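You operate a simulated robot arm through the tools that you are given. There is no shell and no other tool.

You run a simulated robot arm. Do the job below in one go: nothing can be reset, and whatever is moved stays where it is left.

## Task
Put things in order on the top of the long workbench. At the end: the teal post stands where the orange marker stood; the cream post is on the purple plate; the grey angle bracket stands where the cream post stood; the orange marker stands where the grey angle bracket stood; whatever was shut is shut again. Leave all else as you found it, and nothing knocked over. Set down upright: cream post.

Only the result counts: the job must be done as asked and must still hold three seconds after the hand-in. Knocking over, shifting, dropping, spilling or breaking anything else fails it.

## Robot
A 6-joint arm with a two-finger parallel gripper, fixed in place. Base frame: the origin is at the foot of the arm, x ahead of it, y to its left, z up; the work surface is at about z = 0. Lengths are in mm, angles in rad, forces in N, time in s.
With the tool pointing down near the work surface it reaches from about 180 to 460 mm from the base axis. Its first joint turns from -1.222 to 1.222 rad. Payload 1.9 kg.
The tool frame sits at the grasp point between the pads (the TCP): z along the fingers, y along the line on which they close. The tips reach 23 mm beyond it. Largest opening 94 mm; finger width 38, thickness 10; the body of the gripper, 54 by 96 mm, starts 39 mm behind the TCP.
Orientation is that of the tool frame in the base frame, as a unit quaternion [w, x, y, z]. With the fingers straight down and closing along the base's y, the tool's x points along the base's -x, its y along +y and its z along -z.

## Interface
- The arm moves only by the tool apply_moves. Its argument "plan" is a list of rows, each a list of 7 numbers: the opening, from 0 (shut) to 1 (fully open), then the shift along the tool's x, y, z in cm, then the turn, a rotation vector about the tool's x, y, z in rad. In form: [[hand, dx, dy, dz, ax, ay, az], ...]. A call has 1 to 20 rows; each row shifts and turns the commanded pose from where the row before left it, along the tool's axes as they then stand. Rows are played at 5 a second. More than 50 mm and 0.15 rad between two rows, or a gripper value outside its range, and nothing of the call is played. Where a pose cannot be reached the arm comes as near as it can. A force on the tool above 40 N (or 10 N above the force at the start of the call, whichever is more), or a blocked arm, ends the call early, and 0.2 s more pass. Each finger travels about 108 mm/s and halts on what it meets, pressing with about 32 N; the grip force reading is that of the motor and also rises with nothing between the fingers. The clock runs only during rows and for 0.2 s after the last one: add rows that do not move to give the fingers time. It gives the time, the measured TCP pose, the force on the tool (base axes), the opening and the grip force at its end, in the units of the frame above (readings bear some noise), with the torque about the TCP (base axes, N m) and any sound that the robot's microphone picked up.
- Cameras (640 x 400 px; columns grow to the right, rows downward): "scene" is fixed at [71, 333.1, 416.5]; the picture's right is [-0.56, -0.83, 0.00], its down [-0.52, 0.35, -0.77] and it looks along [0.64, -0.43, -0.63] (base axes); focal length 214 px, centre (320, 200). "wrist" rides on the gripper at [86, 16, -75] in the tool frame; the picture's right is [-0.18, 0.98, 0.00], its down [-0.58, -0.11, -0.81] and it looks along [-0.79, -0.15, 0.59] (tool axes); focal length 243 px, centre (320, 200). There is no depth. A picture from a camera that has moved, and an enlarged one, comes with that camera's place and axes in the base frame and with its lens.
- grab_frame(camera): a new picture of that camera. No time passes.
- enlarge(camera, box): a new picture of the part [left, top, right, bottom] of that camera's present view, enlarged. No time passes.
- sign_off(): hands the job in; it is judged then, once.

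Places have to be worked out from the pictures, the camera data and where the tool is seen. Open the gripper and draw the arm clear of the work before you hand the job in, unless the task says otherwise.

The tools are called after "Call:" as a command line: name --pt "numbers of a row" for each row, then --argument value for the rest, lists and objects as JSON in quotes. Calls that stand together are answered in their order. apply_moves: Moves the arm, as the interface text tells. Its arguments: {"type":"object","properties":{"plan":{"type":"array","items":{"type":"array","items":{"type":"number"}}}},"required":["plan"]} The other tools are called the same way: grab_frame (camera) takes a picture; enlarge (camera, box) takes an enlarged picture of a part of a camera's view; sign_off () hands the job in.

At the start:

```text
time_s: 0.0
tcp_pos: [296.6, 121.7, 261.4]
orientation: [0.001, -0.001, 1.0, 0.001]
contact_force: [-0.4, -0.2, 0.2]
ft_torque: [0.01, -0.02, 0.0]
gripper_width: 93.9
grasp_force: 0.0
```

scene: 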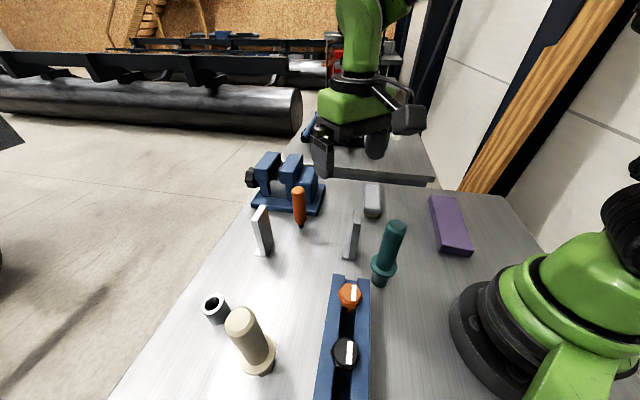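
wrist: 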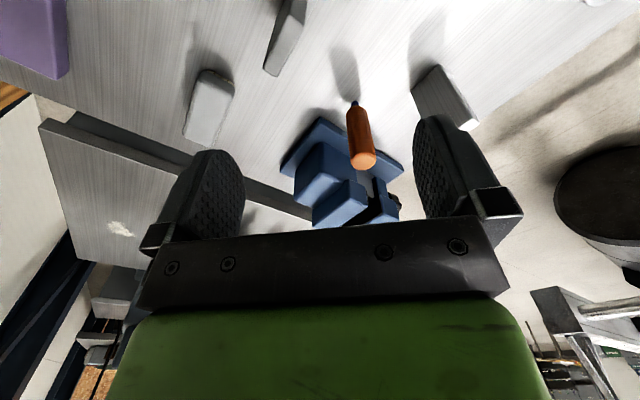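

I start by looking closely at the scene: the posts, marker, bracket and plate need to be identified and located.

Call:
enlarge --camera "scene" --box '[180, 140, 340, 260]'

Call:
enlarge --camera "scene" --box '[320, 160, 500, 300]'

Call:
enlarge --camera "scene" --box '[180, 260, 400, 400]'

Call:
enlarge --camera "wrist" --box '[160, 0, 520, 240]'

```text
3.33 times, centred on (260, 200) of scene
camera zoom: at [71.0, 333.1, 416.5], right [-0.56, -0.83, 0.0], down [-0.52, 0.35, -0.77], along [0.64, -0.43, -0.63], focal length 715 px, centre (520, 200)
```

zoom: 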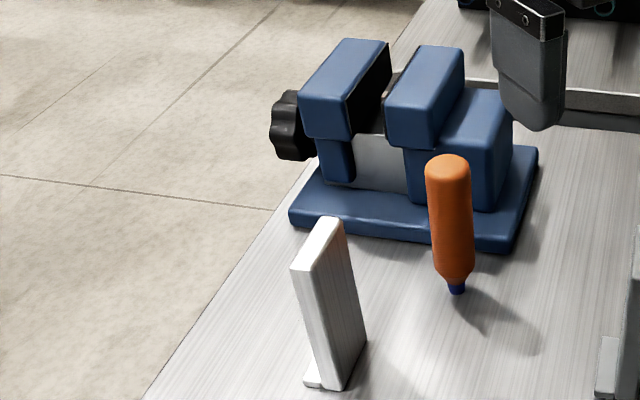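

```text
2.86 times, centred on (410, 230) of scene
camera zoom: at [71.0, 333.1, 416.5], right [-0.56, -0.83, 0.0], down [-0.52, 0.35, -0.77], along [0.64, -0.43, -0.63], focal length 613 px, centre (63, 114)
```

zoom: 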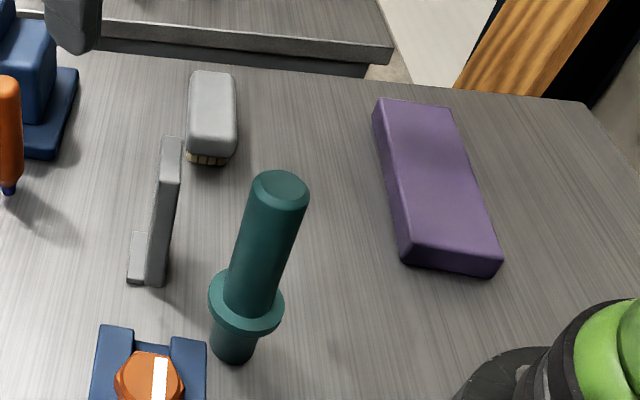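

```text
2.86 times, centred on (290, 330) of scene
camera zoom: at [71.0, 333.1, 416.5], right [-0.56, -0.83, 0.0], down [-0.52, 0.35, -0.77], along [0.64, -0.43, -0.63], focal length 613 px, centre (406, -171)
```

zoom: 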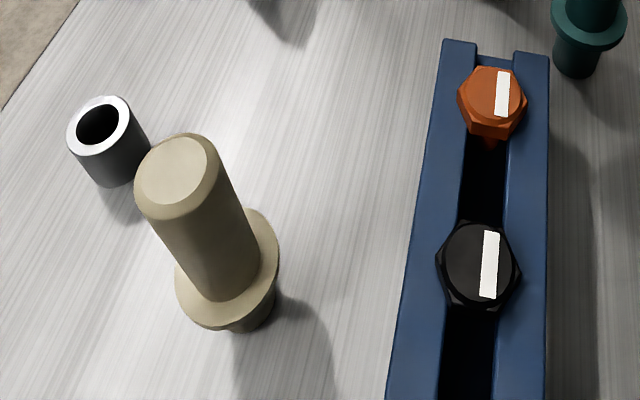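

```text
1.67 times, centred on (340, 120) of wrist
camera zoom: at [209.4, 137.8, 335.4], right [0.18, 0.98, 0.0], down [0.58, -0.11, 0.81], along [0.79, -0.15, -0.59], focal length 404 px, centre (287, 333)
```

zoom: 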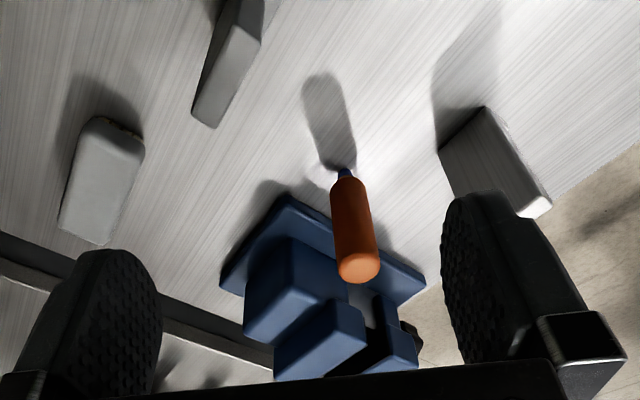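

The cream post is near (195, 350), teal near (196, 101), the marker near (425, 152), the grey bracket near (279, 108), and the plate is centred near (218, -174). I move the empty gripper high toward the cream post to get a wrist view.

Call:
apply_moves --pt "1 2.3 2.8 -0.4 0 0 0" --pt "1 2.3 2.8 -0.4 0 0 0" --pt "1 2.3 2.8 -0.4 0 0 0" --pt "1 2.3 2.8 -0.4 0 0 0" --pt "1 2.3 2.8 -0.4 0 0 0" --pt "1 2.3 2.8 -0.4 0 0 0" --pt "1 0 0 0 0 0 -0.134" --pt "1 0 0 0 0 0 -0.134" --pt "1 0 0 0 0 0 -0.134" --pt "1 0 0 0 0 0 -0.134" --pt "1 0 0 0 0 0 -0.134" --pt "1 0 0 0 0 0 -0.134" --pt "1 0 0 0 0 0 -0.134" --pt "1 0 0 0 0 0 -0.134" --pt "1 0 0 0 0 0 0"

Call:
grab_frame --camera "wrist"

Call:
grab_frame --camera "scene"

```text
time_s: 3.2
tcp_pos: [156.9, 289.3, 285.8]
orientation: [0.001, -0.512, 0.859, 0.001]
contact_force: [-0.2, 0.2, -0.3]
ft_torque: [0.0, -0.02, 0.01]
gripper_width: 94.0
grasp_force: 0.0
```

```text
taken
camera wrist: at [101.7, 220.7, 359.3], right [-0.78, 0.63, 0.0], down [0.37, 0.46, 0.81], along [0.51, 0.63, -0.59], focal length 243 px, centre (320, 200)
```

wrist: 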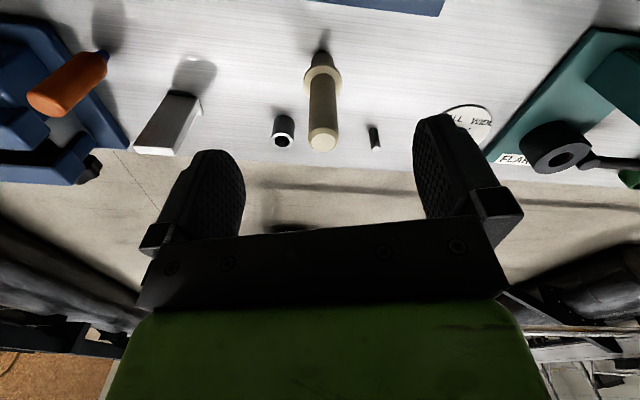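

```text
taken
```

scene: 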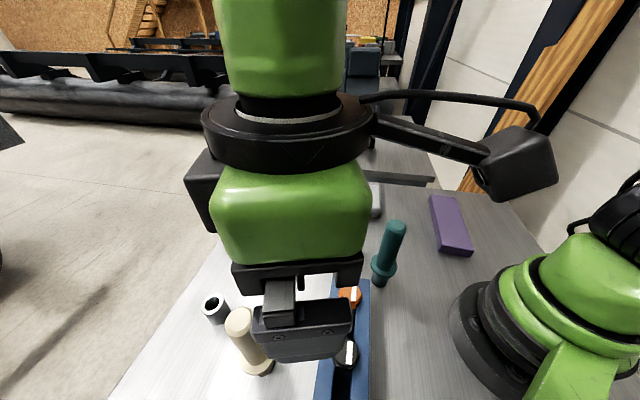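

The wrist view shows the cream post straight ahead, plus items outside the scene view (a teal box, some lettering). I enlarge these.

Call:
enlarge --camera "wrist" --box '[430, 0, 640, 200]'

Call:
enlarge --camera "wrist" --box '[240, 20, 420, 170]'

Call:
enlarge --camera "wrist" --box '[0, 20, 240, 200]'

```text
2.00 times, centred on (535, 100) of wrist
camera zoom: at [101.7, 220.7, 359.3], right [-0.78, 0.63, 0.0], down [0.37, 0.46, 0.81], along [0.51, 0.63, -0.59], focal length 485 px, centre (-110, 400)
```

zoom: 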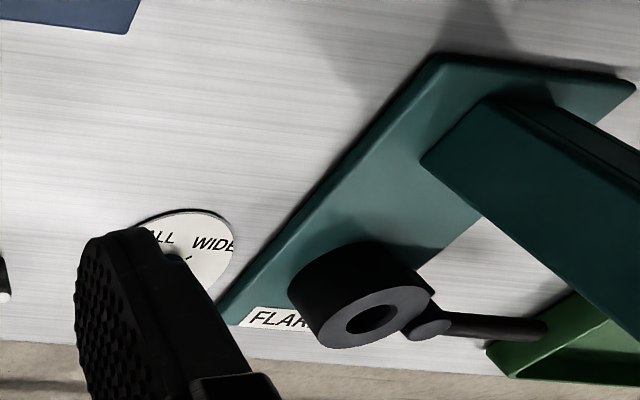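

```text
2.67 times, centred on (330, 95) of wrist
camera zoom: at [101.7, 220.7, 359.3], right [-0.78, 0.63, 0.0], down [0.37, 0.46, 0.81], along [0.51, 0.63, -0.59], focal length 647 px, centre (293, 480)
```

zoom: 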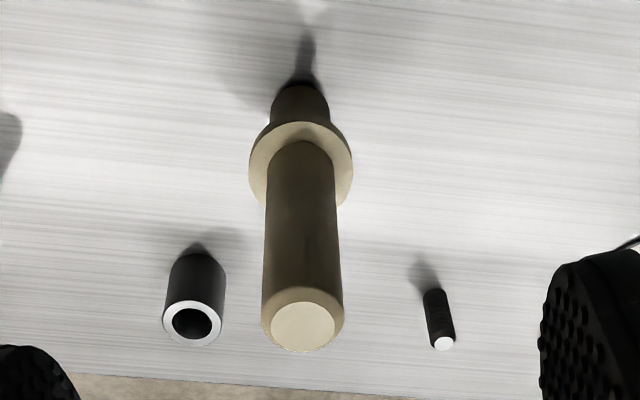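

```text
2.22 times, centred on (120, 110) of wrist
camera zoom: at [101.7, 220.7, 359.3], right [-0.78, 0.63, 0.0], down [0.37, 0.46, 0.81], along [0.51, 0.63, -0.59], focal length 539 px, centre (764, 400)
```

zoom: 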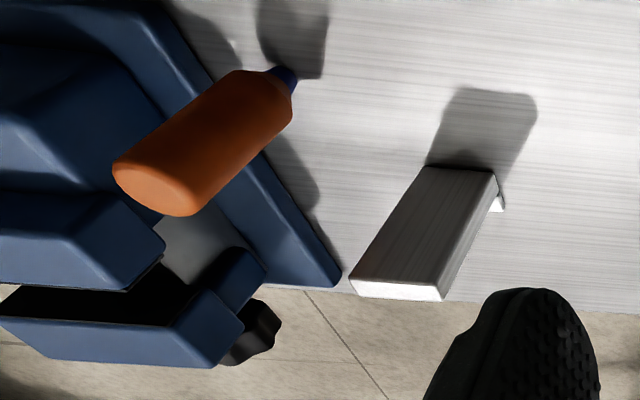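

The cream post measures about (199.5, 348), roughly 173 mm tall and 31 mm across. I move above it at a safe height and check the alignment in the pictures.

Call:
apply_moves --pt "1 -2.4 -0.32 0 0 0 0" --pt "1 -2.4 -0.32 0 0 0 0" --pt "1 -2.39 -0.32 0 0 0 0" --pt "1 0 0 2.5 0 0 0" --pt "1 0 0 2.5 0 0 0" --pt "1 0 0 1.5 0 0 0" --pt "1 0 0 0 0 0 0"

Call:
grab_frame --camera "wrist"

Call:
grab_frame --camera "scene"

```text
time_s: 4.8
tcp_pos: [200.2, 348.7, 221.4]
orientation: [0.001, -0.511, 0.86, 0.0]
contact_force: [-0.7, 0.6, -1.6]
ft_torque: [-0.03, 0.01, -0.02]
gripper_width: 93.9
grasp_force: 0.1
```

```text
taken
camera wrist: at [144.4, 280.2, 294.6], right [-0.78, 0.63, 0.0], down [0.37, 0.46, 0.81], along [0.51, 0.63, -0.59], focal length 243 px, centre (320, 200)
```

wrist: 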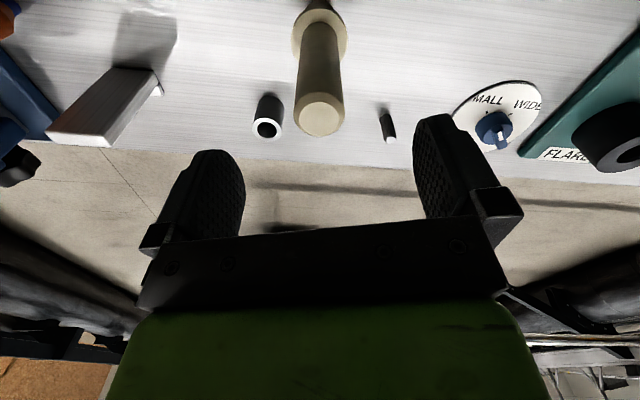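

```text
taken
```

scene: 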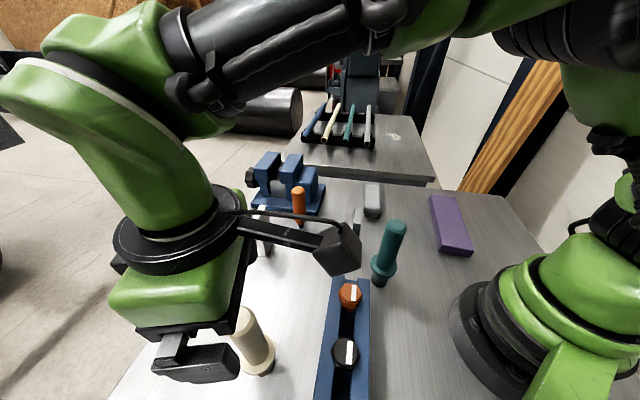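

The cream post's top projects exactly where a point under the TCP should be (320, 118), so alignment is good. I descend to z≈142 and look again before closing.

Call:
apply_moves --pt "1 0 0 2.0 0 0 0" --pt "1 0 0 2.0 0 0 0" --pt "1 0 0 2.0 0 0 0" --pt "1 0 0 1.0 0 0 0" --pt "1 0 0 0.8 0 0 0" --pt "1 0 0 0 0 0 0"

Call:
grab_frame --camera "wrist"

Call:
grab_frame --camera "scene"

```text
time_s: 6.2
tcp_pos: [201.3, 349.2, 141.6]
orientation: [0.001, -0.511, 0.859, 0.0]
contact_force: [-0.3, -0.5, -0.6]
ft_torque: [0.03, -0.01, 0.03]
gripper_width: 93.8
grasp_force: 0.0
```

```text
taken
camera wrist: at [145.3, 280.4, 216.1], right [-0.78, 0.63, 0.0], down [0.37, 0.46, 0.81], along [0.51, 0.63, -0.59], focal length 243 px, centre (320, 200)
```

wrist: 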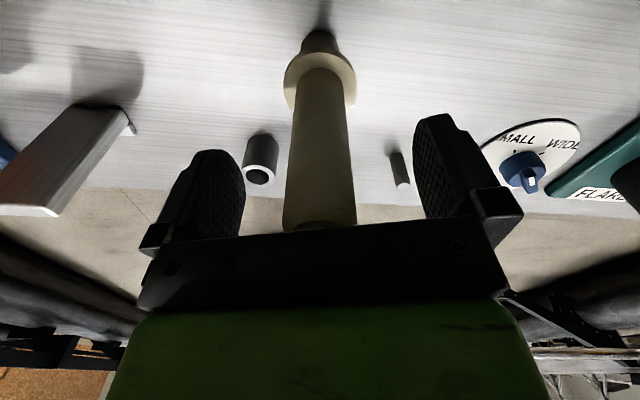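

```text
taken
```

scene: 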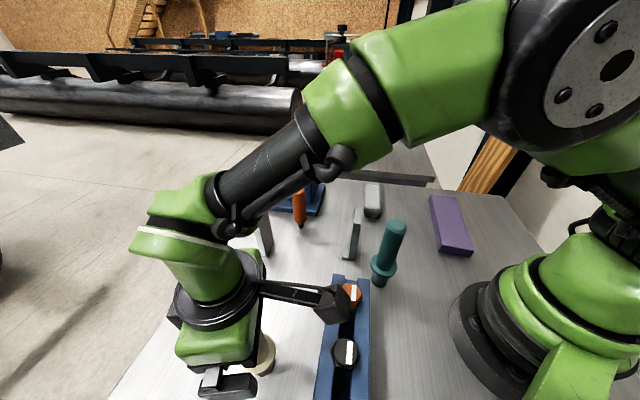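

The post is centred between the fingers (about 320 px). I close the gripper and wait.

Call:
apply_moves --pt "0 0 0 0 0 0 0" --pt "0 0 0 0 0 0 0" --pt "0 0 0 0 0 0 0" --pt "0 0 0 0 0 0 0"

Call:
grab_frame --camera "wrist"

```text
time_s: 7.2
tcp_pos: [200.9, 350.1, 142.7]
orientation: [0.001, -0.512, 0.859, 0.0]
contact_force: [0.3, 0.5, 0.8]
ft_torque: [-0.09, -0.1, -0.05]
gripper_width: 31.6
grasp_force: 31.9
```

```text
taken
camera wrist: at [145.3, 280.5, 216.2], right [-0.78, 0.63, 0.0], down [0.37, 0.46, 0.81], along [0.51, 0.63, -0.59], focal length 243 px, centre (320, 200)
```

wrist: 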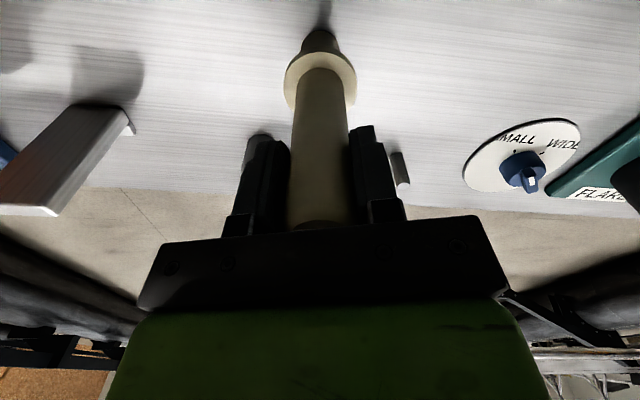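

Gripped at 31.6 mm with 32 N. I lift slowly and check that the post comes along without slipping.

Call:
apply_moves --pt "0 0 0 -0.5 0 0 0" --pt "0 0 0 -1.0 0 0 0" --pt "0 0 0 -1.5 0 0 0" --pt "0 0 0 -2.0 0 0 0" --pt "0 0 0 -2.0 0 0 0" --pt "0 0 0 0 0 0 0"

Call:
grab_frame --camera "wrist"

Call:
grab_frame --camera "scene"

```text
time_s: 8.6
tcp_pos: [199.9, 347.5, 214.7]
orientation: [0.001, -0.511, 0.859, 0.0]
contact_force: [0.0, -0.3, -2.5]
ft_torque: [-0.01, -0.02, 0.01]
gripper_width: 31.4
grasp_force: 31.6
```

```text
taken
camera wrist: at [145.2, 278.9, 287.9], right [-0.78, 0.63, 0.0], down [0.37, 0.46, 0.81], along [0.51, 0.63, -0.59], focal length 243 px, centre (320, 200)
```

wrist: 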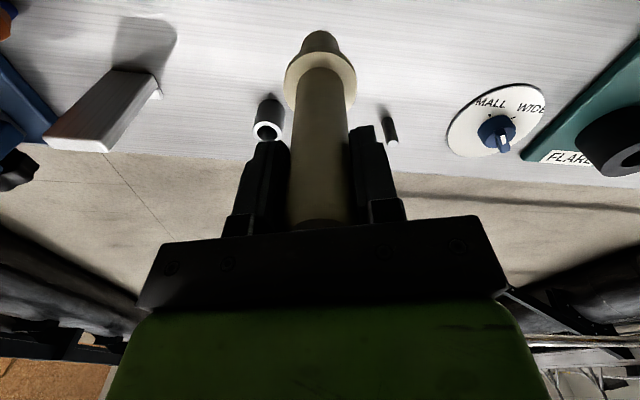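

```text
taken
```

scene: 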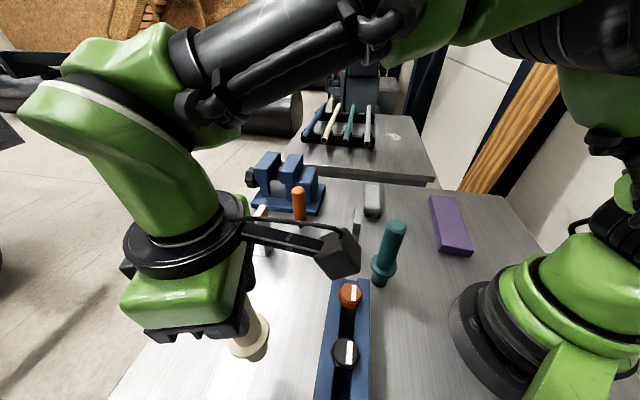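

The post is held (about 2.5 N weight) and has not shifted in the grip. I raise it further while drawing in to a radius of about 340 mm, to clear everything on the bench.

Call:
apply_moves --pt "0 0 0 -2.4 0 0 0" --pt "0 0 0 -2.4 0 0 0" --pt "0 1.5 0 -2.4 0 0 0" --pt "0 1.5 0 -2.4 0 0 0" --pt "0 1.5 0 -0.5 0 0 0" --pt "0 1.7 0 0 0 0 0" --pt "0 0 0 0 0 0 0"

Call:
grab_frame --camera "scene"

```text
time_s: 10.2
tcp_pos: [171.1, 293.7, 314.2]
orientation: [0.0, -0.51, 0.86, 0.001]
contact_force: [0.3, 0.6, -1.8]
ft_torque: [-0.04, 0.01, -0.03]
gripper_width: 31.2
grasp_force: 32.4
```

```text
taken
```

scene: 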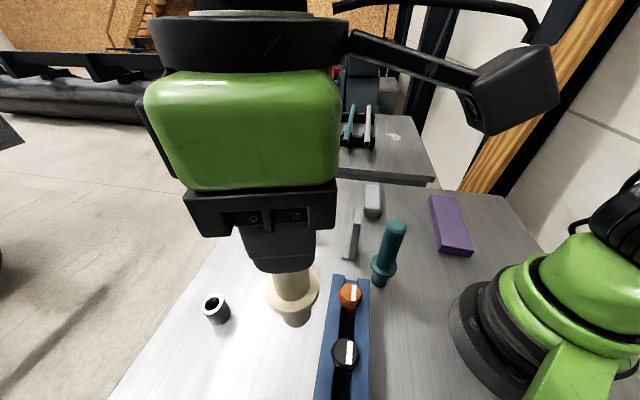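

All clear. I swing along an arc of radius 340 mm, turning the wrist along with it, in two stages.

Call:
apply_moves --pt "0 0.04 -1.7 0 0 0 0.05" --pt "0 0.17 -3.394 0 0 0 0.1" --pt "0 0.17 -3.394 0 0 0 0.1" --pt "0 0.17 -3.394 0 0 0 0.1" --pt "0 0.17 -3.394 0 0 0 0.1" --pt "0 0.17 -3.394 0 0 0 0.1" --pt "0 0.17 -3.394 0 0 0 0.1" --pt "0 0.17 -3.394 0 0 0 0.1" --pt "0 0.17 -3.394 0 0 0 0.1" --pt "0 0.17 -3.394 0 0 0 0.1" --pt "0 0.04 -1.7 0 0 0 0.05" --pt "0 0 0 0 0 0 0"

Call:
grab_frame --camera "scene"

Call:
grab_frame --camera "wrist"

```text
time_s: 12.8
tcp_pos: [347.2, 20.8, 313.4]
orientation: [0.0, -0.036, 0.999, 0.001]
contact_force: [-0.4, 0.5, -1.6]
ft_torque: [0.05, 0.02, 0.0]
gripper_width: 31.4
grasp_force: 31.9
```

```text
taken
```

scene: 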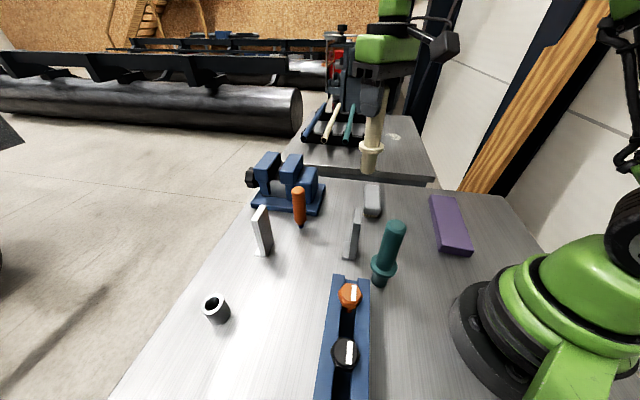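

```text
taken
camera wrist: at [259.6, 29.5, 387.1], right [0.11, 0.99, 0.0], down [0.59, -0.07, 0.81], along [0.8, -0.09, -0.59], focal length 243 px, centre (320, 200)
```

wrist: 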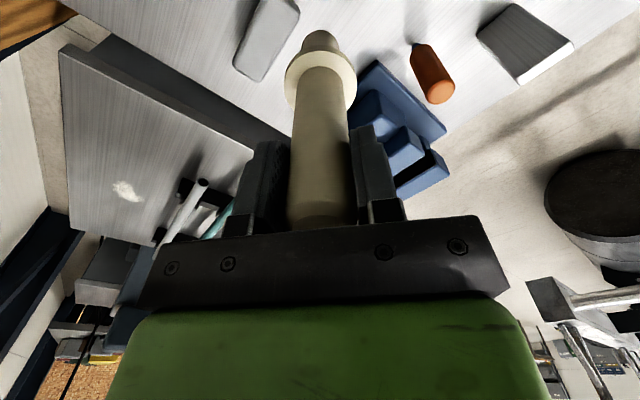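

The carry is steady. Next I move to about (250, -40) and yaw toward -y so the wrist camera sees the purple plate.

Call:
apply_moves --pt "0 2.53 -1.35 0 0 0 0" --pt "0 2.53 -1.35 0 0 0 0" --pt "0 2.53 -1.35 0 0 0 0" --pt "0 2.53 -1.35 0 0 0 0" --pt "0 0 0 0 0 0 0.1" --pt "0 0 0 0 0 0 0.127" --pt "0 0 0 0 0 0 0.127" --pt "0 0 0 0 0 0 0.127" --pt "0 0 0 0 0 0 0.127" --pt "0 0 0 0 0 0 0.127" --pt "0 0 0 0 0 0 0.127" --pt "0 0 0 0 0 0 0.127" --pt "0 0 0 0 0 0 0.127" --pt "0 0 0 0 0 0 0.127" --pt "0 0 0 0 0 0 0.129" --pt "0 0 0 0 0 0 0"

Call:
grab_frame --camera "scene"

Call:
grab_frame --camera "wrist"

```text
time_s: 16.2
tcp_pos: [250.2, -41.4, 313.5]
orientation: [0.0, 0.606, 0.795, 0.0]
contact_force: [0.5, -0.7, -1.5]
ft_torque: [0.02, 0.0, 0.0]
gripper_width: 31.6
grasp_force: 32.6
```

```text
taken
```

scene: 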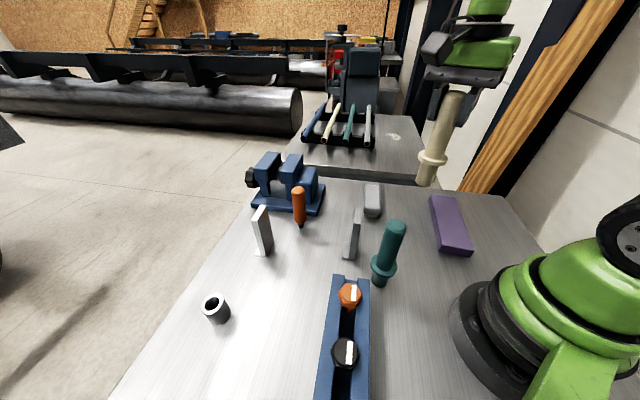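

```text
taken
camera wrist: at [243.4, 46.1, 387.0], right [1.0, 0.08, 0.0], down [0.05, -0.59, 0.81], along [0.07, -0.8, -0.59], focal length 243 px, centre (320, 200)
```

wrist: 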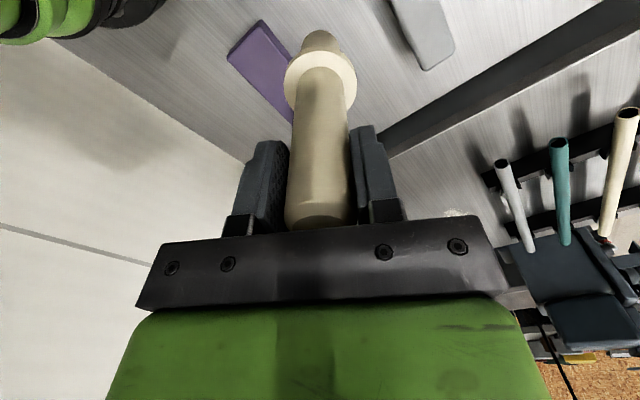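

Call:
enlarge --camera "wrist" --box '[180, 0, 340, 140]'

Call:
enlarge --camera "scene" --box '[410, 180, 500, 270]'

```text
2.86 times, centred on (260, 70) of wrist
camera zoom: at [243.4, 46.1, 387.0], right [1.0, 0.08, 0.0], down [0.05, -0.59, 0.81], along [0.07, -0.8, -0.59], focal length 693 px, centre (491, 571)
```

zoom: 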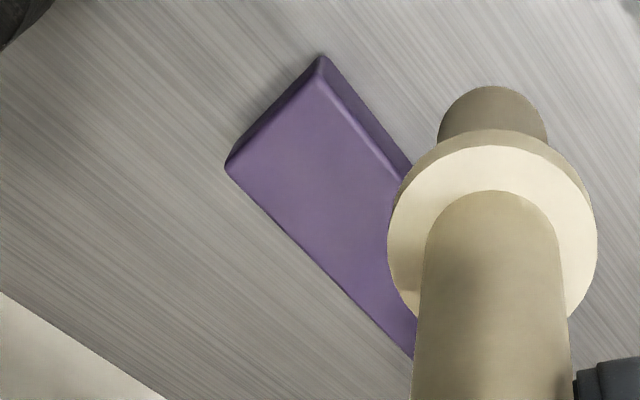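

```text
4.44 times, centred on (455, 225) of scene
camera zoom: at [71.0, 333.1, 416.5], right [-0.56, -0.83, 0.0], down [-0.52, 0.35, -0.77], along [0.64, -0.43, -0.63], focal length 953 px, centre (-280, 89)
```

zoom: 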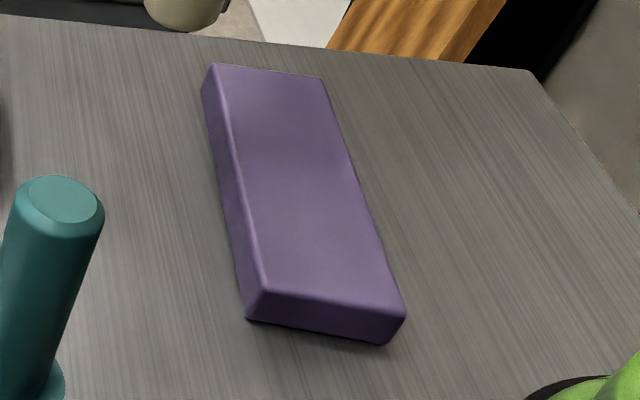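

Plate corners from both cameras agree: centre about (218, -176), top about 22 mm high. I move over the centre and come down partway.

Call:
apply_moves --pt "0 -2.42 -1.336 0 0 0 0" --pt "0 -2.42 -1.336 0 0 0 0" --pt "0 -2.42 -1.336 0 0 0 0" --pt "0 -2.42 -1.336 0 0 0 0" --pt "0 -2.43 -1.336 0 0 0 0" --pt "0 0 0 2.0 0 0 0" --pt "0 0 0 3.0 0 0 0" --pt "0 0 0 3.0 0 0 0" --pt "0 0 0 3.0 0 0 0" --pt "0 0 0 1.5 0 0 0" --pt "0 0 0 0 0 0 0"

Call:
enlarge --camera "scene" --box '[400, 120, 520, 270]'

Call:
grab_frame --camera "wrist"

```text
time_s: 18.6
tcp_pos: [218.7, -175.6, 189.3]
orientation: [0.0, 0.605, 0.796, 0.002]
contact_force: [-0.2, 0.2, -2.4]
ft_torque: [0.01, -0.03, 0.03]
gripper_width: 31.7
grasp_force: 32.3
```

```text
2.67 times, centred on (460, 195) of scene
camera zoom: at [71.0, 333.1, 416.5], right [-0.56, -0.83, 0.0], down [-0.52, 0.35, -0.77], along [0.64, -0.43, -0.63], focal length 572 px, centre (-53, 213)
```

zoom: 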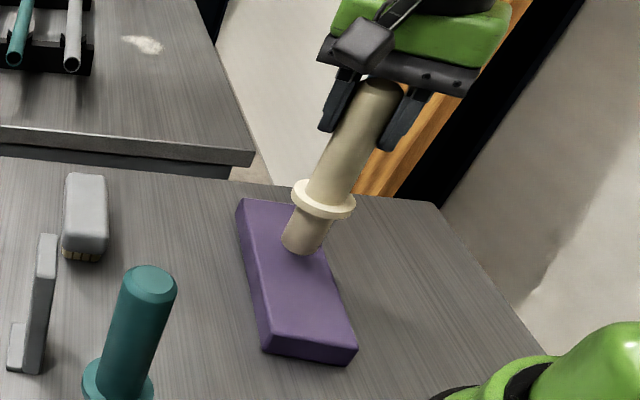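

```text
taken
camera wrist: at [211.2, -88.2, 262.8], right [1.0, 0.09, 0.0], down [0.05, -0.59, 0.81], along [0.07, -0.8, -0.59], focal length 243 px, centre (320, 200)
```

wrist: 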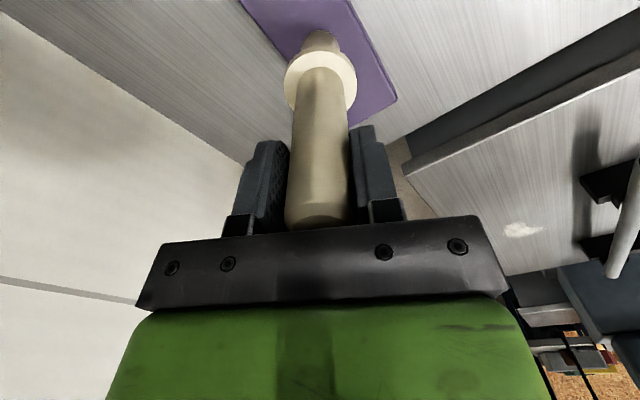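

The post hangs over the middle of the plate with its foot about 24 mm above it. I lower in small steps watching the force.

Call:
apply_moves --pt "0 0 0 0.7 0 0 0" --pt "0 0 0 0.7 0 0 0" --pt "0 0 0 0.3 0 0 0" --pt "0 0 0 0 0 0 0"

Call:
enlarge --camera "scene" --box '[400, 160, 500, 270]'

```text
time_s: 19.6
tcp_pos: [219.3, -175.9, 173.4]
orientation: [0.002, 0.605, 0.796, 0.001]
contact_force: [-1.1, 0.6, 21.9]
ft_torque: [0.0, 0.14, 0.03]
gripper_width: 31.7
grasp_force: 32.3
```

```text
3.64 times, centred on (450, 215) of scene
camera zoom: at [71.0, 333.1, 416.5], right [-0.56, -0.83, 0.0], down [-0.52, 0.35, -0.77], along [0.64, -0.43, -0.63], focal length 780 px, centre (-153, 146)
```

zoom: 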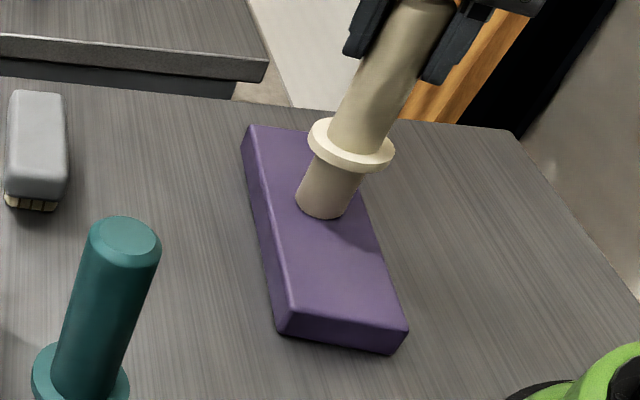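

Contact: 22 N upward at z≈173, so the plate top is about 30 mm. I relieve most of the pressure, check, then release.

Call:
apply_moves --pt "0 0 0 -0.15 0 0 0" --pt "0 0 0 0 0 0 0"

```text
time_s: 20.2
tcp_pos: [218.4, -174.6, 171.9]
orientation: [0.0, 0.605, 0.796, 0.001]
contact_force: [0.5, -1.1, 1.9]
ft_torque: [-0.28, -0.21, 0.01]
gripper_width: 31.6
grasp_force: 31.6
```

Light contact now (about 4 N more than hanging). I open the gripper in place.

Call:
apply_moves --pt "0.5 0 0 0 0 0 0" --pt "0.5 0 0 0 0 0 0" --pt "0.8 0 0 0 0 0 0" --pt "0.8 0 0 0 0 0 0"

Call:
grab_frame --camera "wrist"

Call:
enlarge --camera "scene" --box '[400, 120, 520, 270]'

```text
time_s: 21.2
tcp_pos: [217.6, -175.7, 173.1]
orientation: [0.0, 0.605, 0.796, 0.001]
contact_force: [0.0, 0.2, 0.3]
ft_torque: [0.0, 0.0, 0.01]
gripper_width: 75.4
grasp_force: 0.1
```

```text
taken
camera wrist: at [210.7, -87.8, 246.8], right [1.0, 0.09, 0.0], down [0.05, -0.59, 0.81], along [0.07, -0.8, -0.59], focal length 243 px, centre (320, 200)
```

wrist: 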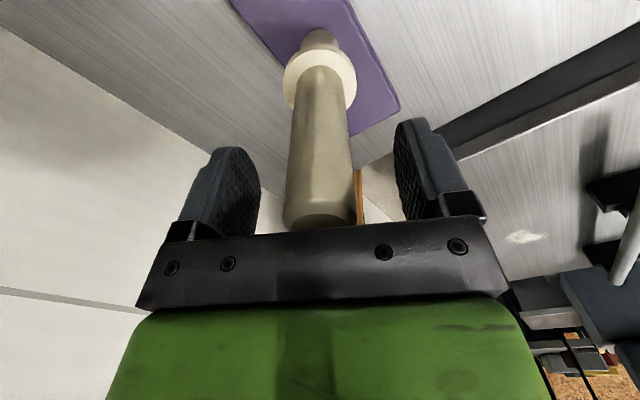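

```text
2.67 times, centred on (460, 195) of scene
camera zoom: at [71.0, 333.1, 416.5], right [-0.56, -0.83, 0.0], down [-0.52, 0.35, -0.77], along [0.64, -0.43, -0.63], focal length 572 px, centre (-53, 213)
```

zoom: 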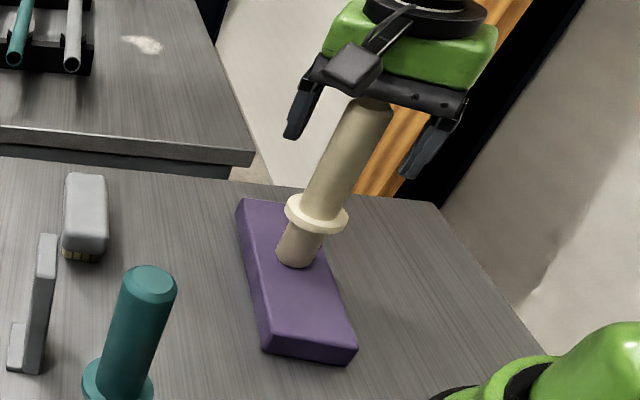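

The cream post stands upright on the plate. I lift straight up clear of it, then travel back toward the bracket area.

Call:
apply_moves --pt "0.8 0 0 -1.0 0 0 0" --pt "0.8 0 0 -2.0 0 0 0" --pt "0.8 0 0 -3.0 0 0 0" --pt "0.8 0 0 -3.0 0 0 0" --pt "0.8 0 0 -3.0 0 0 0" --pt "0.8 3.2 1.1225 0 0 0 0" --pt "0.8 3.2 1.1225 0 0 0 0" --pt "0.8 3.2 1.1225 0 0 0 0" --pt "0.8 3.2 1.1225 0 0 0 0" --pt "0.8 3.2 1.1225 0 0 0 0" --pt "0.8 3.2 1.1225 0 0 0 0" --pt "0.8 3.2 1.1225 0 0 0 0" --pt "0.8 3.2 1.1225 0 0 0 0" --pt "0.8 0 0 0 0 0 0"

Call:
apply_moves --pt "0.8 0 0 0 0 0 -0.1444" --pt "0.8 0 0 0 0 0 -0.1444" --pt "0.8 0 0 0 0 0 -0.1444" --pt "0.8 0 0 0 0 0 -0.1444" --pt "0.8 0 0 0 0 0 -0.1444" --pt "0.8 0 0 0 0 0 -0.1444" --pt "0.8 0 0 0 0 0 -0.1444" --pt "0.8 0 0 0 0 0 -0.1444" --pt "0.8 0 0 0 0 0 -0.1444" --pt "0.8 0 0 0 0 0 0"

Call:
grab_frame --camera "wrist"

Call:
grab_frame --camera "scene"

```text
time_s: 24.2
tcp_pos: [234.6, 97.0, 294.5]
orientation: [-0.001, 0.605, 0.796, 0.001]
contact_force: [0.0, 0.4, 0.1]
ft_torque: [-0.01, 0.03, 0.0]
gripper_width: 75.3
grasp_force: 0.0
```

```text
time_s: 26.4
tcp_pos: [236.0, 95.3, 293.8]
orientation: [0.0, -0.001, 1.0, 0.0]
contact_force: [-0.4, 0.0, 0.3]
ft_torque: [0.03, -0.01, 0.02]
gripper_width: 75.1
grasp_force: 0.0
```

```text
taken
camera wrist: at [149.4, 111.0, 367.3], right [0.18, 0.98, 0.0], down [0.58, -0.11, 0.81], along [0.79, -0.15, -0.59], focal length 243 px, centre (320, 200)
```

wrist: 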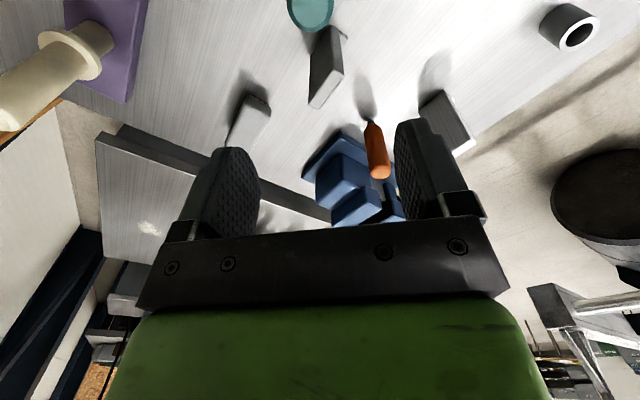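

```text
taken
```

scene: 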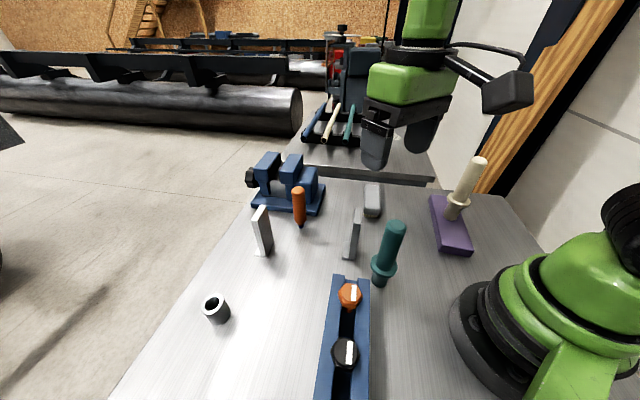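

Call:
enlarge --camera "wrist" --box '[240, 0, 400, 120]'

Call:
enlarge --camera "scene" --box '[320, 190, 420, 300]'

Call:
enlarge --camera "scene" --box '[230, 140, 330, 270]'

```text
3.33 times, centred on (320, 60) of wrist
camera zoom: at [149.4, 111.0, 367.3], right [0.18, 0.98, 0.0], down [0.58, -0.11, 0.81], along [0.79, -0.15, -0.59], focal length 809 px, centre (320, 667)
```

zoom: 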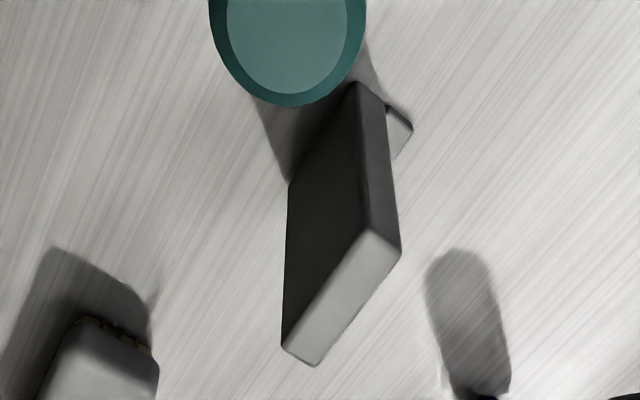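

```text
3.64 times, centred on (370, 245) of scene
camera zoom: at [71.0, 333.1, 416.5], right [-0.56, -0.83, 0.0], down [-0.52, 0.35, -0.77], along [0.64, -0.43, -0.63], focal length 780 px, centre (138, 36)
```

zoom: 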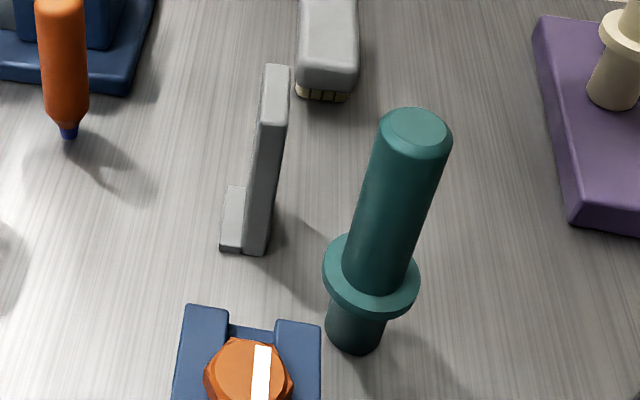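

```text
3.08 times, centred on (280, 205) of scene
camera zoom: at [71.0, 333.1, 416.5], right [-0.56, -0.83, 0.0], down [-0.52, 0.35, -0.77], along [0.64, -0.43, -0.63], focal length 660 px, centre (443, 185)
```

zoom: 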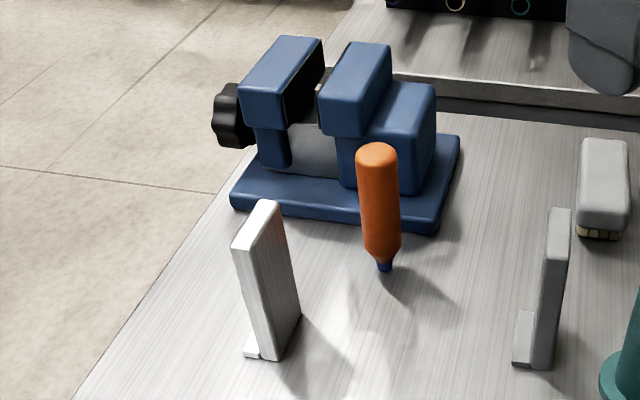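

The grey bracket: tall plate about 47 × 16 mm, about 116 mm high, centred near (290, 91), with its foot toward +x+y. I yaw to -0.715 rad so the fingers close across the plate's thickness, and move above it.

Call:
apply_moves --pt "1 0 0 0 0 0 0.143" --pt "1 0 0 0 0 0 0.143" --pt "1 0 0 0 0 0 0.143" --pt "1 0 0 0 0 0 0.143" --pt "1 0 0 0 0 0 0.143" --pt "1 -2.17 1.62 0 0 0 0" --pt "1 -2.17 1.62 0 0 0 0" --pt "1 0 0 3.0 0 0 0" --pt "1 0 0 3.0 0 0 0" --pt "1 0 0 3.0 0 0 0" --pt "1 0 0 3.0 0 0 0" --pt "1 0 0 0 0 0 0"

Call:
grab_frame --camera "wrist"

Call:
grab_frame --camera "scene"

```text
time_s: 29.0
tcp_pos: [292.6, 91.9, 174.7]
orientation: [0.0, 0.35, 0.937, 0.001]
contact_force: [0.4, 0.0, 0.2]
ft_torque: [-0.02, 0.02, 0.02]
gripper_width: 93.8
grasp_force: 0.0
```

```text
taken
camera wrist: at [237.3, 159.7, 247.3], right [0.78, 0.62, 0.0], down [0.37, -0.47, 0.81], along [0.5, -0.63, -0.59], focal length 243 px, centre (320, 200)
```

wrist: 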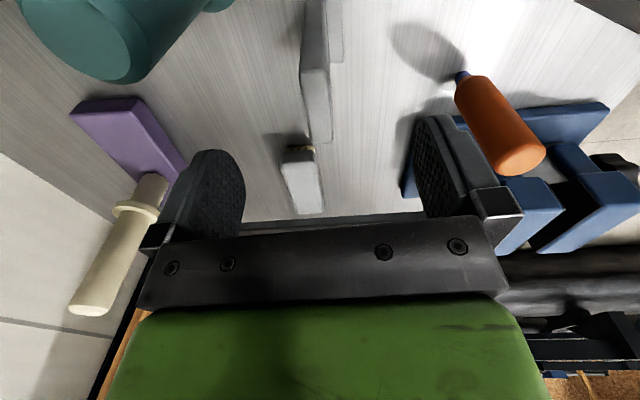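

```text
taken
```

scene: 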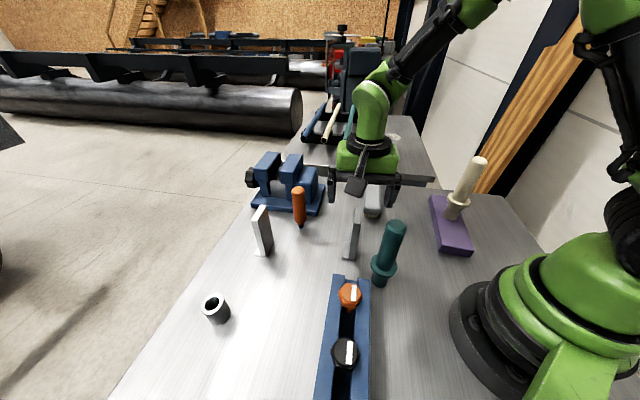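

Call:
enlarge --camera "wrist" --box '[250, 0, 390, 160]'

```text
2.50 times, centred on (320, 80) of wrist
camera zoom: at [237.3, 159.7, 247.3], right [0.78, 0.62, 0.0], down [0.37, -0.47, 0.81], along [0.5, -0.63, -0.59], focal length 606 px, centre (320, 500)
```

zoom: 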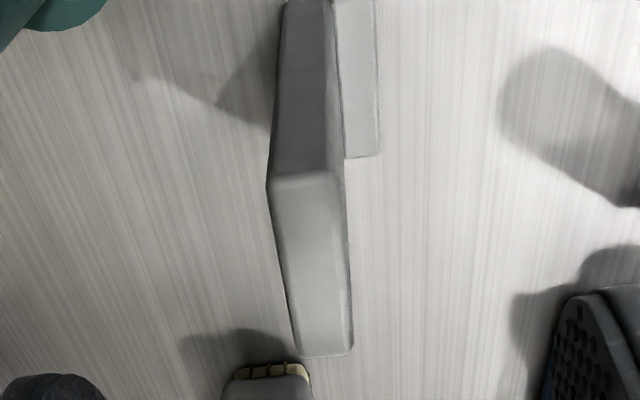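

Close-up corners place the plate's top centre at (290.5, 91) with its long axis near -45°, so I add +0.07 rad yaw and lower in steps to z≈87, then look again.

Call:
apply_moves --pt "1 0 0 0 0 0 0.07" --pt "1 0 0 2.5 0 0 0" --pt "1 0 0 2.5 0 0 0" --pt "1 0 0 2.0 0 0 0" --pt "1 0 0 1.0 0 0 0" --pt "1 0 0 0.6 0 0 0" --pt "1 0 0 0 0 0 0"

Call:
grab_frame --camera "wrist"

Call:
enlarge --camera "scene" --box '[300, 130, 440, 300]'

```text
time_s: 30.6
tcp_pos: [291.6, 92.1, 87.8]
orientation: [0.001, 0.382, 0.924, 0.0]
contact_force: [0.1, 0.6, 0.5]
ft_torque: [0.01, 0.02, -0.02]
gripper_width: 94.0
grasp_force: 0.1
```

```text
taken
camera wrist: at [240.8, 164.4, 160.5], right [0.83, 0.56, 0.0], down [0.33, -0.49, 0.81], along [0.46, -0.66, -0.59], focal length 243 px, centre (320, 200)
```

wrist: 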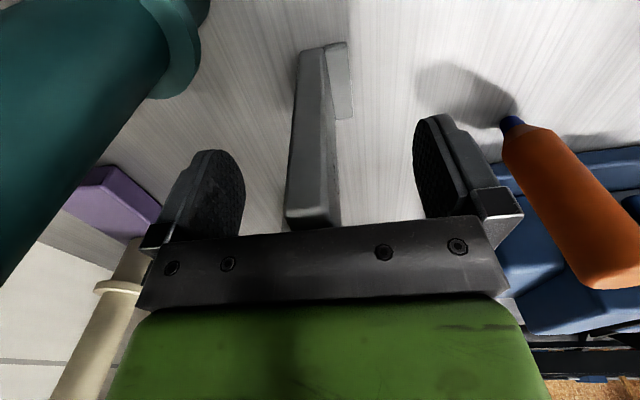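

```text
2.35 times, centred on (370, 215) of scene
camera zoom: at [71.0, 333.1, 416.5], right [-0.56, -0.83, 0.0], down [-0.52, 0.35, -0.77], along [0.64, -0.43, -0.63], focal length 505 px, centre (202, 165)
```

zoom: 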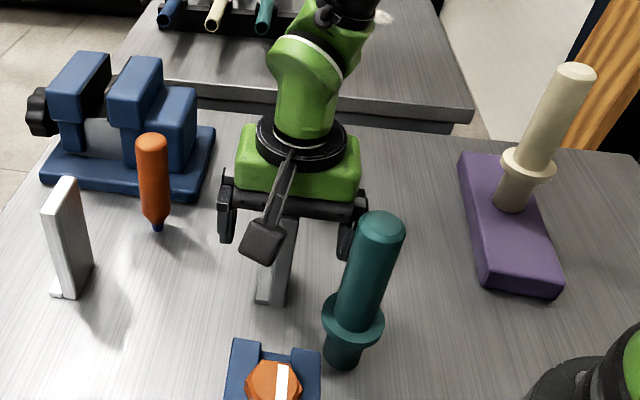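

The bracket sits between the fingers with clearance from the teal post. I close the gripper.

Call:
apply_moves --pt "0 0 0 0 0 0 0" --pt "0 0 0 0 0 0 0" --pt "0 0 0 0 0 0 0" --pt "0 0 0 0 0 0 0" --pt "0 0 0 0 0 0 0"

Call:
grab_frame --camera "wrist"

```text
time_s: 31.8
tcp_pos: [290.8, 91.8, 87.3]
orientation: [0.001, 0.383, 0.924, 0.001]
contact_force: [-0.1, -0.3, -0.5]
ft_torque: [0.07, 0.01, -0.02]
gripper_width: 15.9
grasp_force: 32.0
```

```text
taken
camera wrist: at [240.7, 164.4, 160.6], right [0.83, 0.56, 0.0], down [0.33, -0.49, 0.81], along [0.46, -0.66, -0.59], focal length 243 px, centre (320, 200)
```

wrist: 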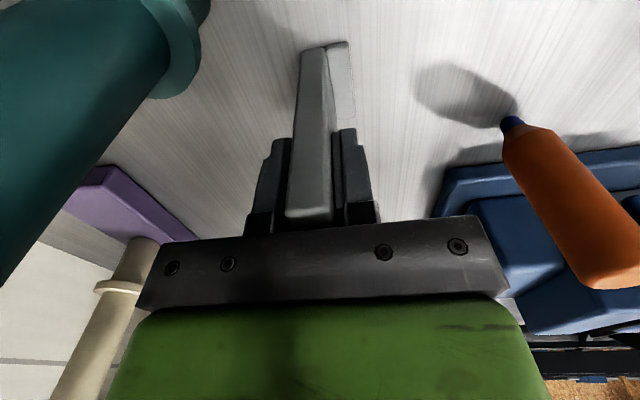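

Gripped at 15.9 mm. I lift straight up, checking for a secure hold.

Call:
apply_moves --pt "0 0 0 -0.5 0 0 0" --pt "0 0 0 -1.0 0 0 0" --pt "0 0 0 -1.5 0 0 0" --pt "0 0 0 -2.5 0 0 0" --pt "0 0 0 -2.5 0 0 0" --pt "0 0 0 -2.5 0 0 0" --pt "0 0 0 -2.5 0 0 0" --pt "0 0 0 0 0 0 0"

Call:
grab_frame --camera "wrist"

Call:
grab_frame --camera "scene"

```text
time_s: 33.6
tcp_pos: [288.9, 90.0, 217.8]
orientation: [0.001, 0.382, 0.924, 0.001]
contact_force: [0.0, 1.1, -2.1]
ft_torque: [-0.01, 0.02, 0.04]
gripper_width: 16.0
grasp_force: 32.2
```

```text
taken
camera wrist: at [239.1, 163.2, 291.0], right [0.83, 0.56, 0.0], down [0.33, -0.49, 0.81], along [0.46, -0.66, -0.59], focal length 243 px, centre (320, 200)
```

wrist: 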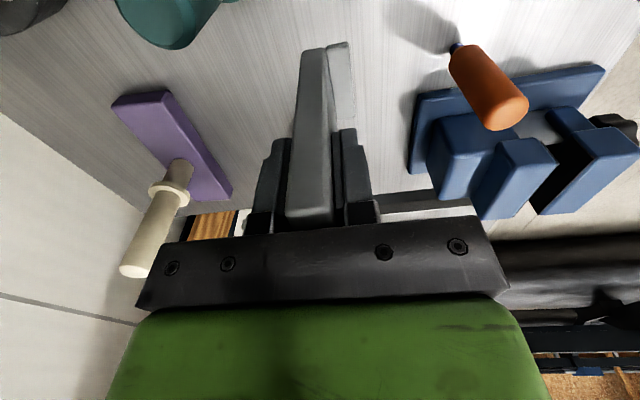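

```text
taken
```

scene: 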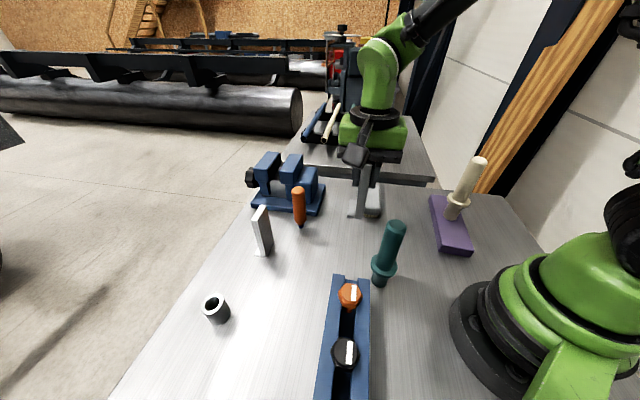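

The bracket is held firmly. I carry it to above the cream post's old place, then yaw to 0.3 rad.

Call:
apply_moves --pt "0 1.5 0.73 0 0 0 0" --pt "0 3.014 1.455 0 0 0 0" --pt "0 3.014 1.455 0 0 0 0" --pt "0 3.014 1.455 0 0 0 0" --pt "0 3.014 1.455 0 0 0 0" --pt "0 3.014 1.455 0 0 0 0" --pt "0 3.014 1.455 0 0 0 0" --pt "0 3.014 1.455 0 0 0 0" --pt "0 1.512 0.725 0 0 0 0" --pt "0 0 0 0 0 0 -0.1356" --pt "0 0 0 0 0 0 -0.1356" --pt "0 0 0 0 0 0 -0.1356" --pt "0 0 0 0 0 0 -0.1356" --pt "0 0 0 0 0 0 -0.1356" --pt "0 0 0 0 0 0 -0.1356" --pt "0 0 0 0 0 0 -0.1356" --pt "0 0 0 0 0 0 -0.1356" --pt "0 0 0 0 0 0 0" --pt "0 0 0 0 0 0 0"

Call:
grab_frame --camera "wrist"

Call:
grab_frame --camera "scene"

```text
time_s: 37.6
tcp_pos: [202.8, 345.5, 217.5]
orientation: [0.001, -0.15, 0.989, 0.001]
contact_force: [0.2, -0.7, -1.8]
ft_torque: [0.02, 0.02, 0.0]
gripper_width: 15.8
grasp_force: 32.5
```

```text
taken
camera wrist: at [115.1, 333.8, 290.8], right [-0.12, 0.99, 0.0], down [0.59, 0.07, 0.81], along [0.8, 0.09, -0.59], focal length 243 px, centre (320, 200)
```

wrist: 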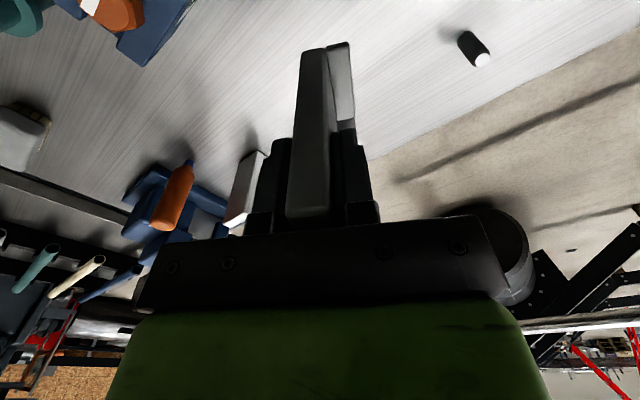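

```text
taken
```

scene: 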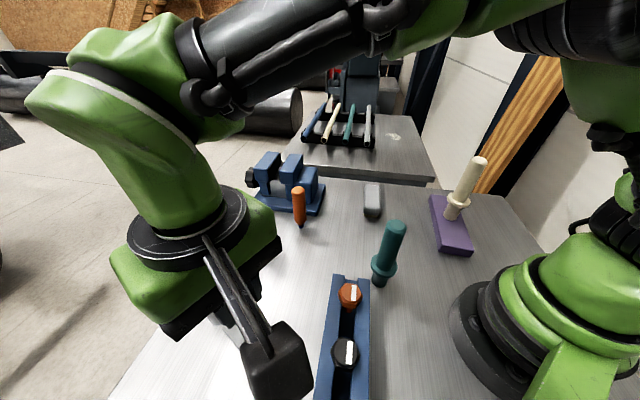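

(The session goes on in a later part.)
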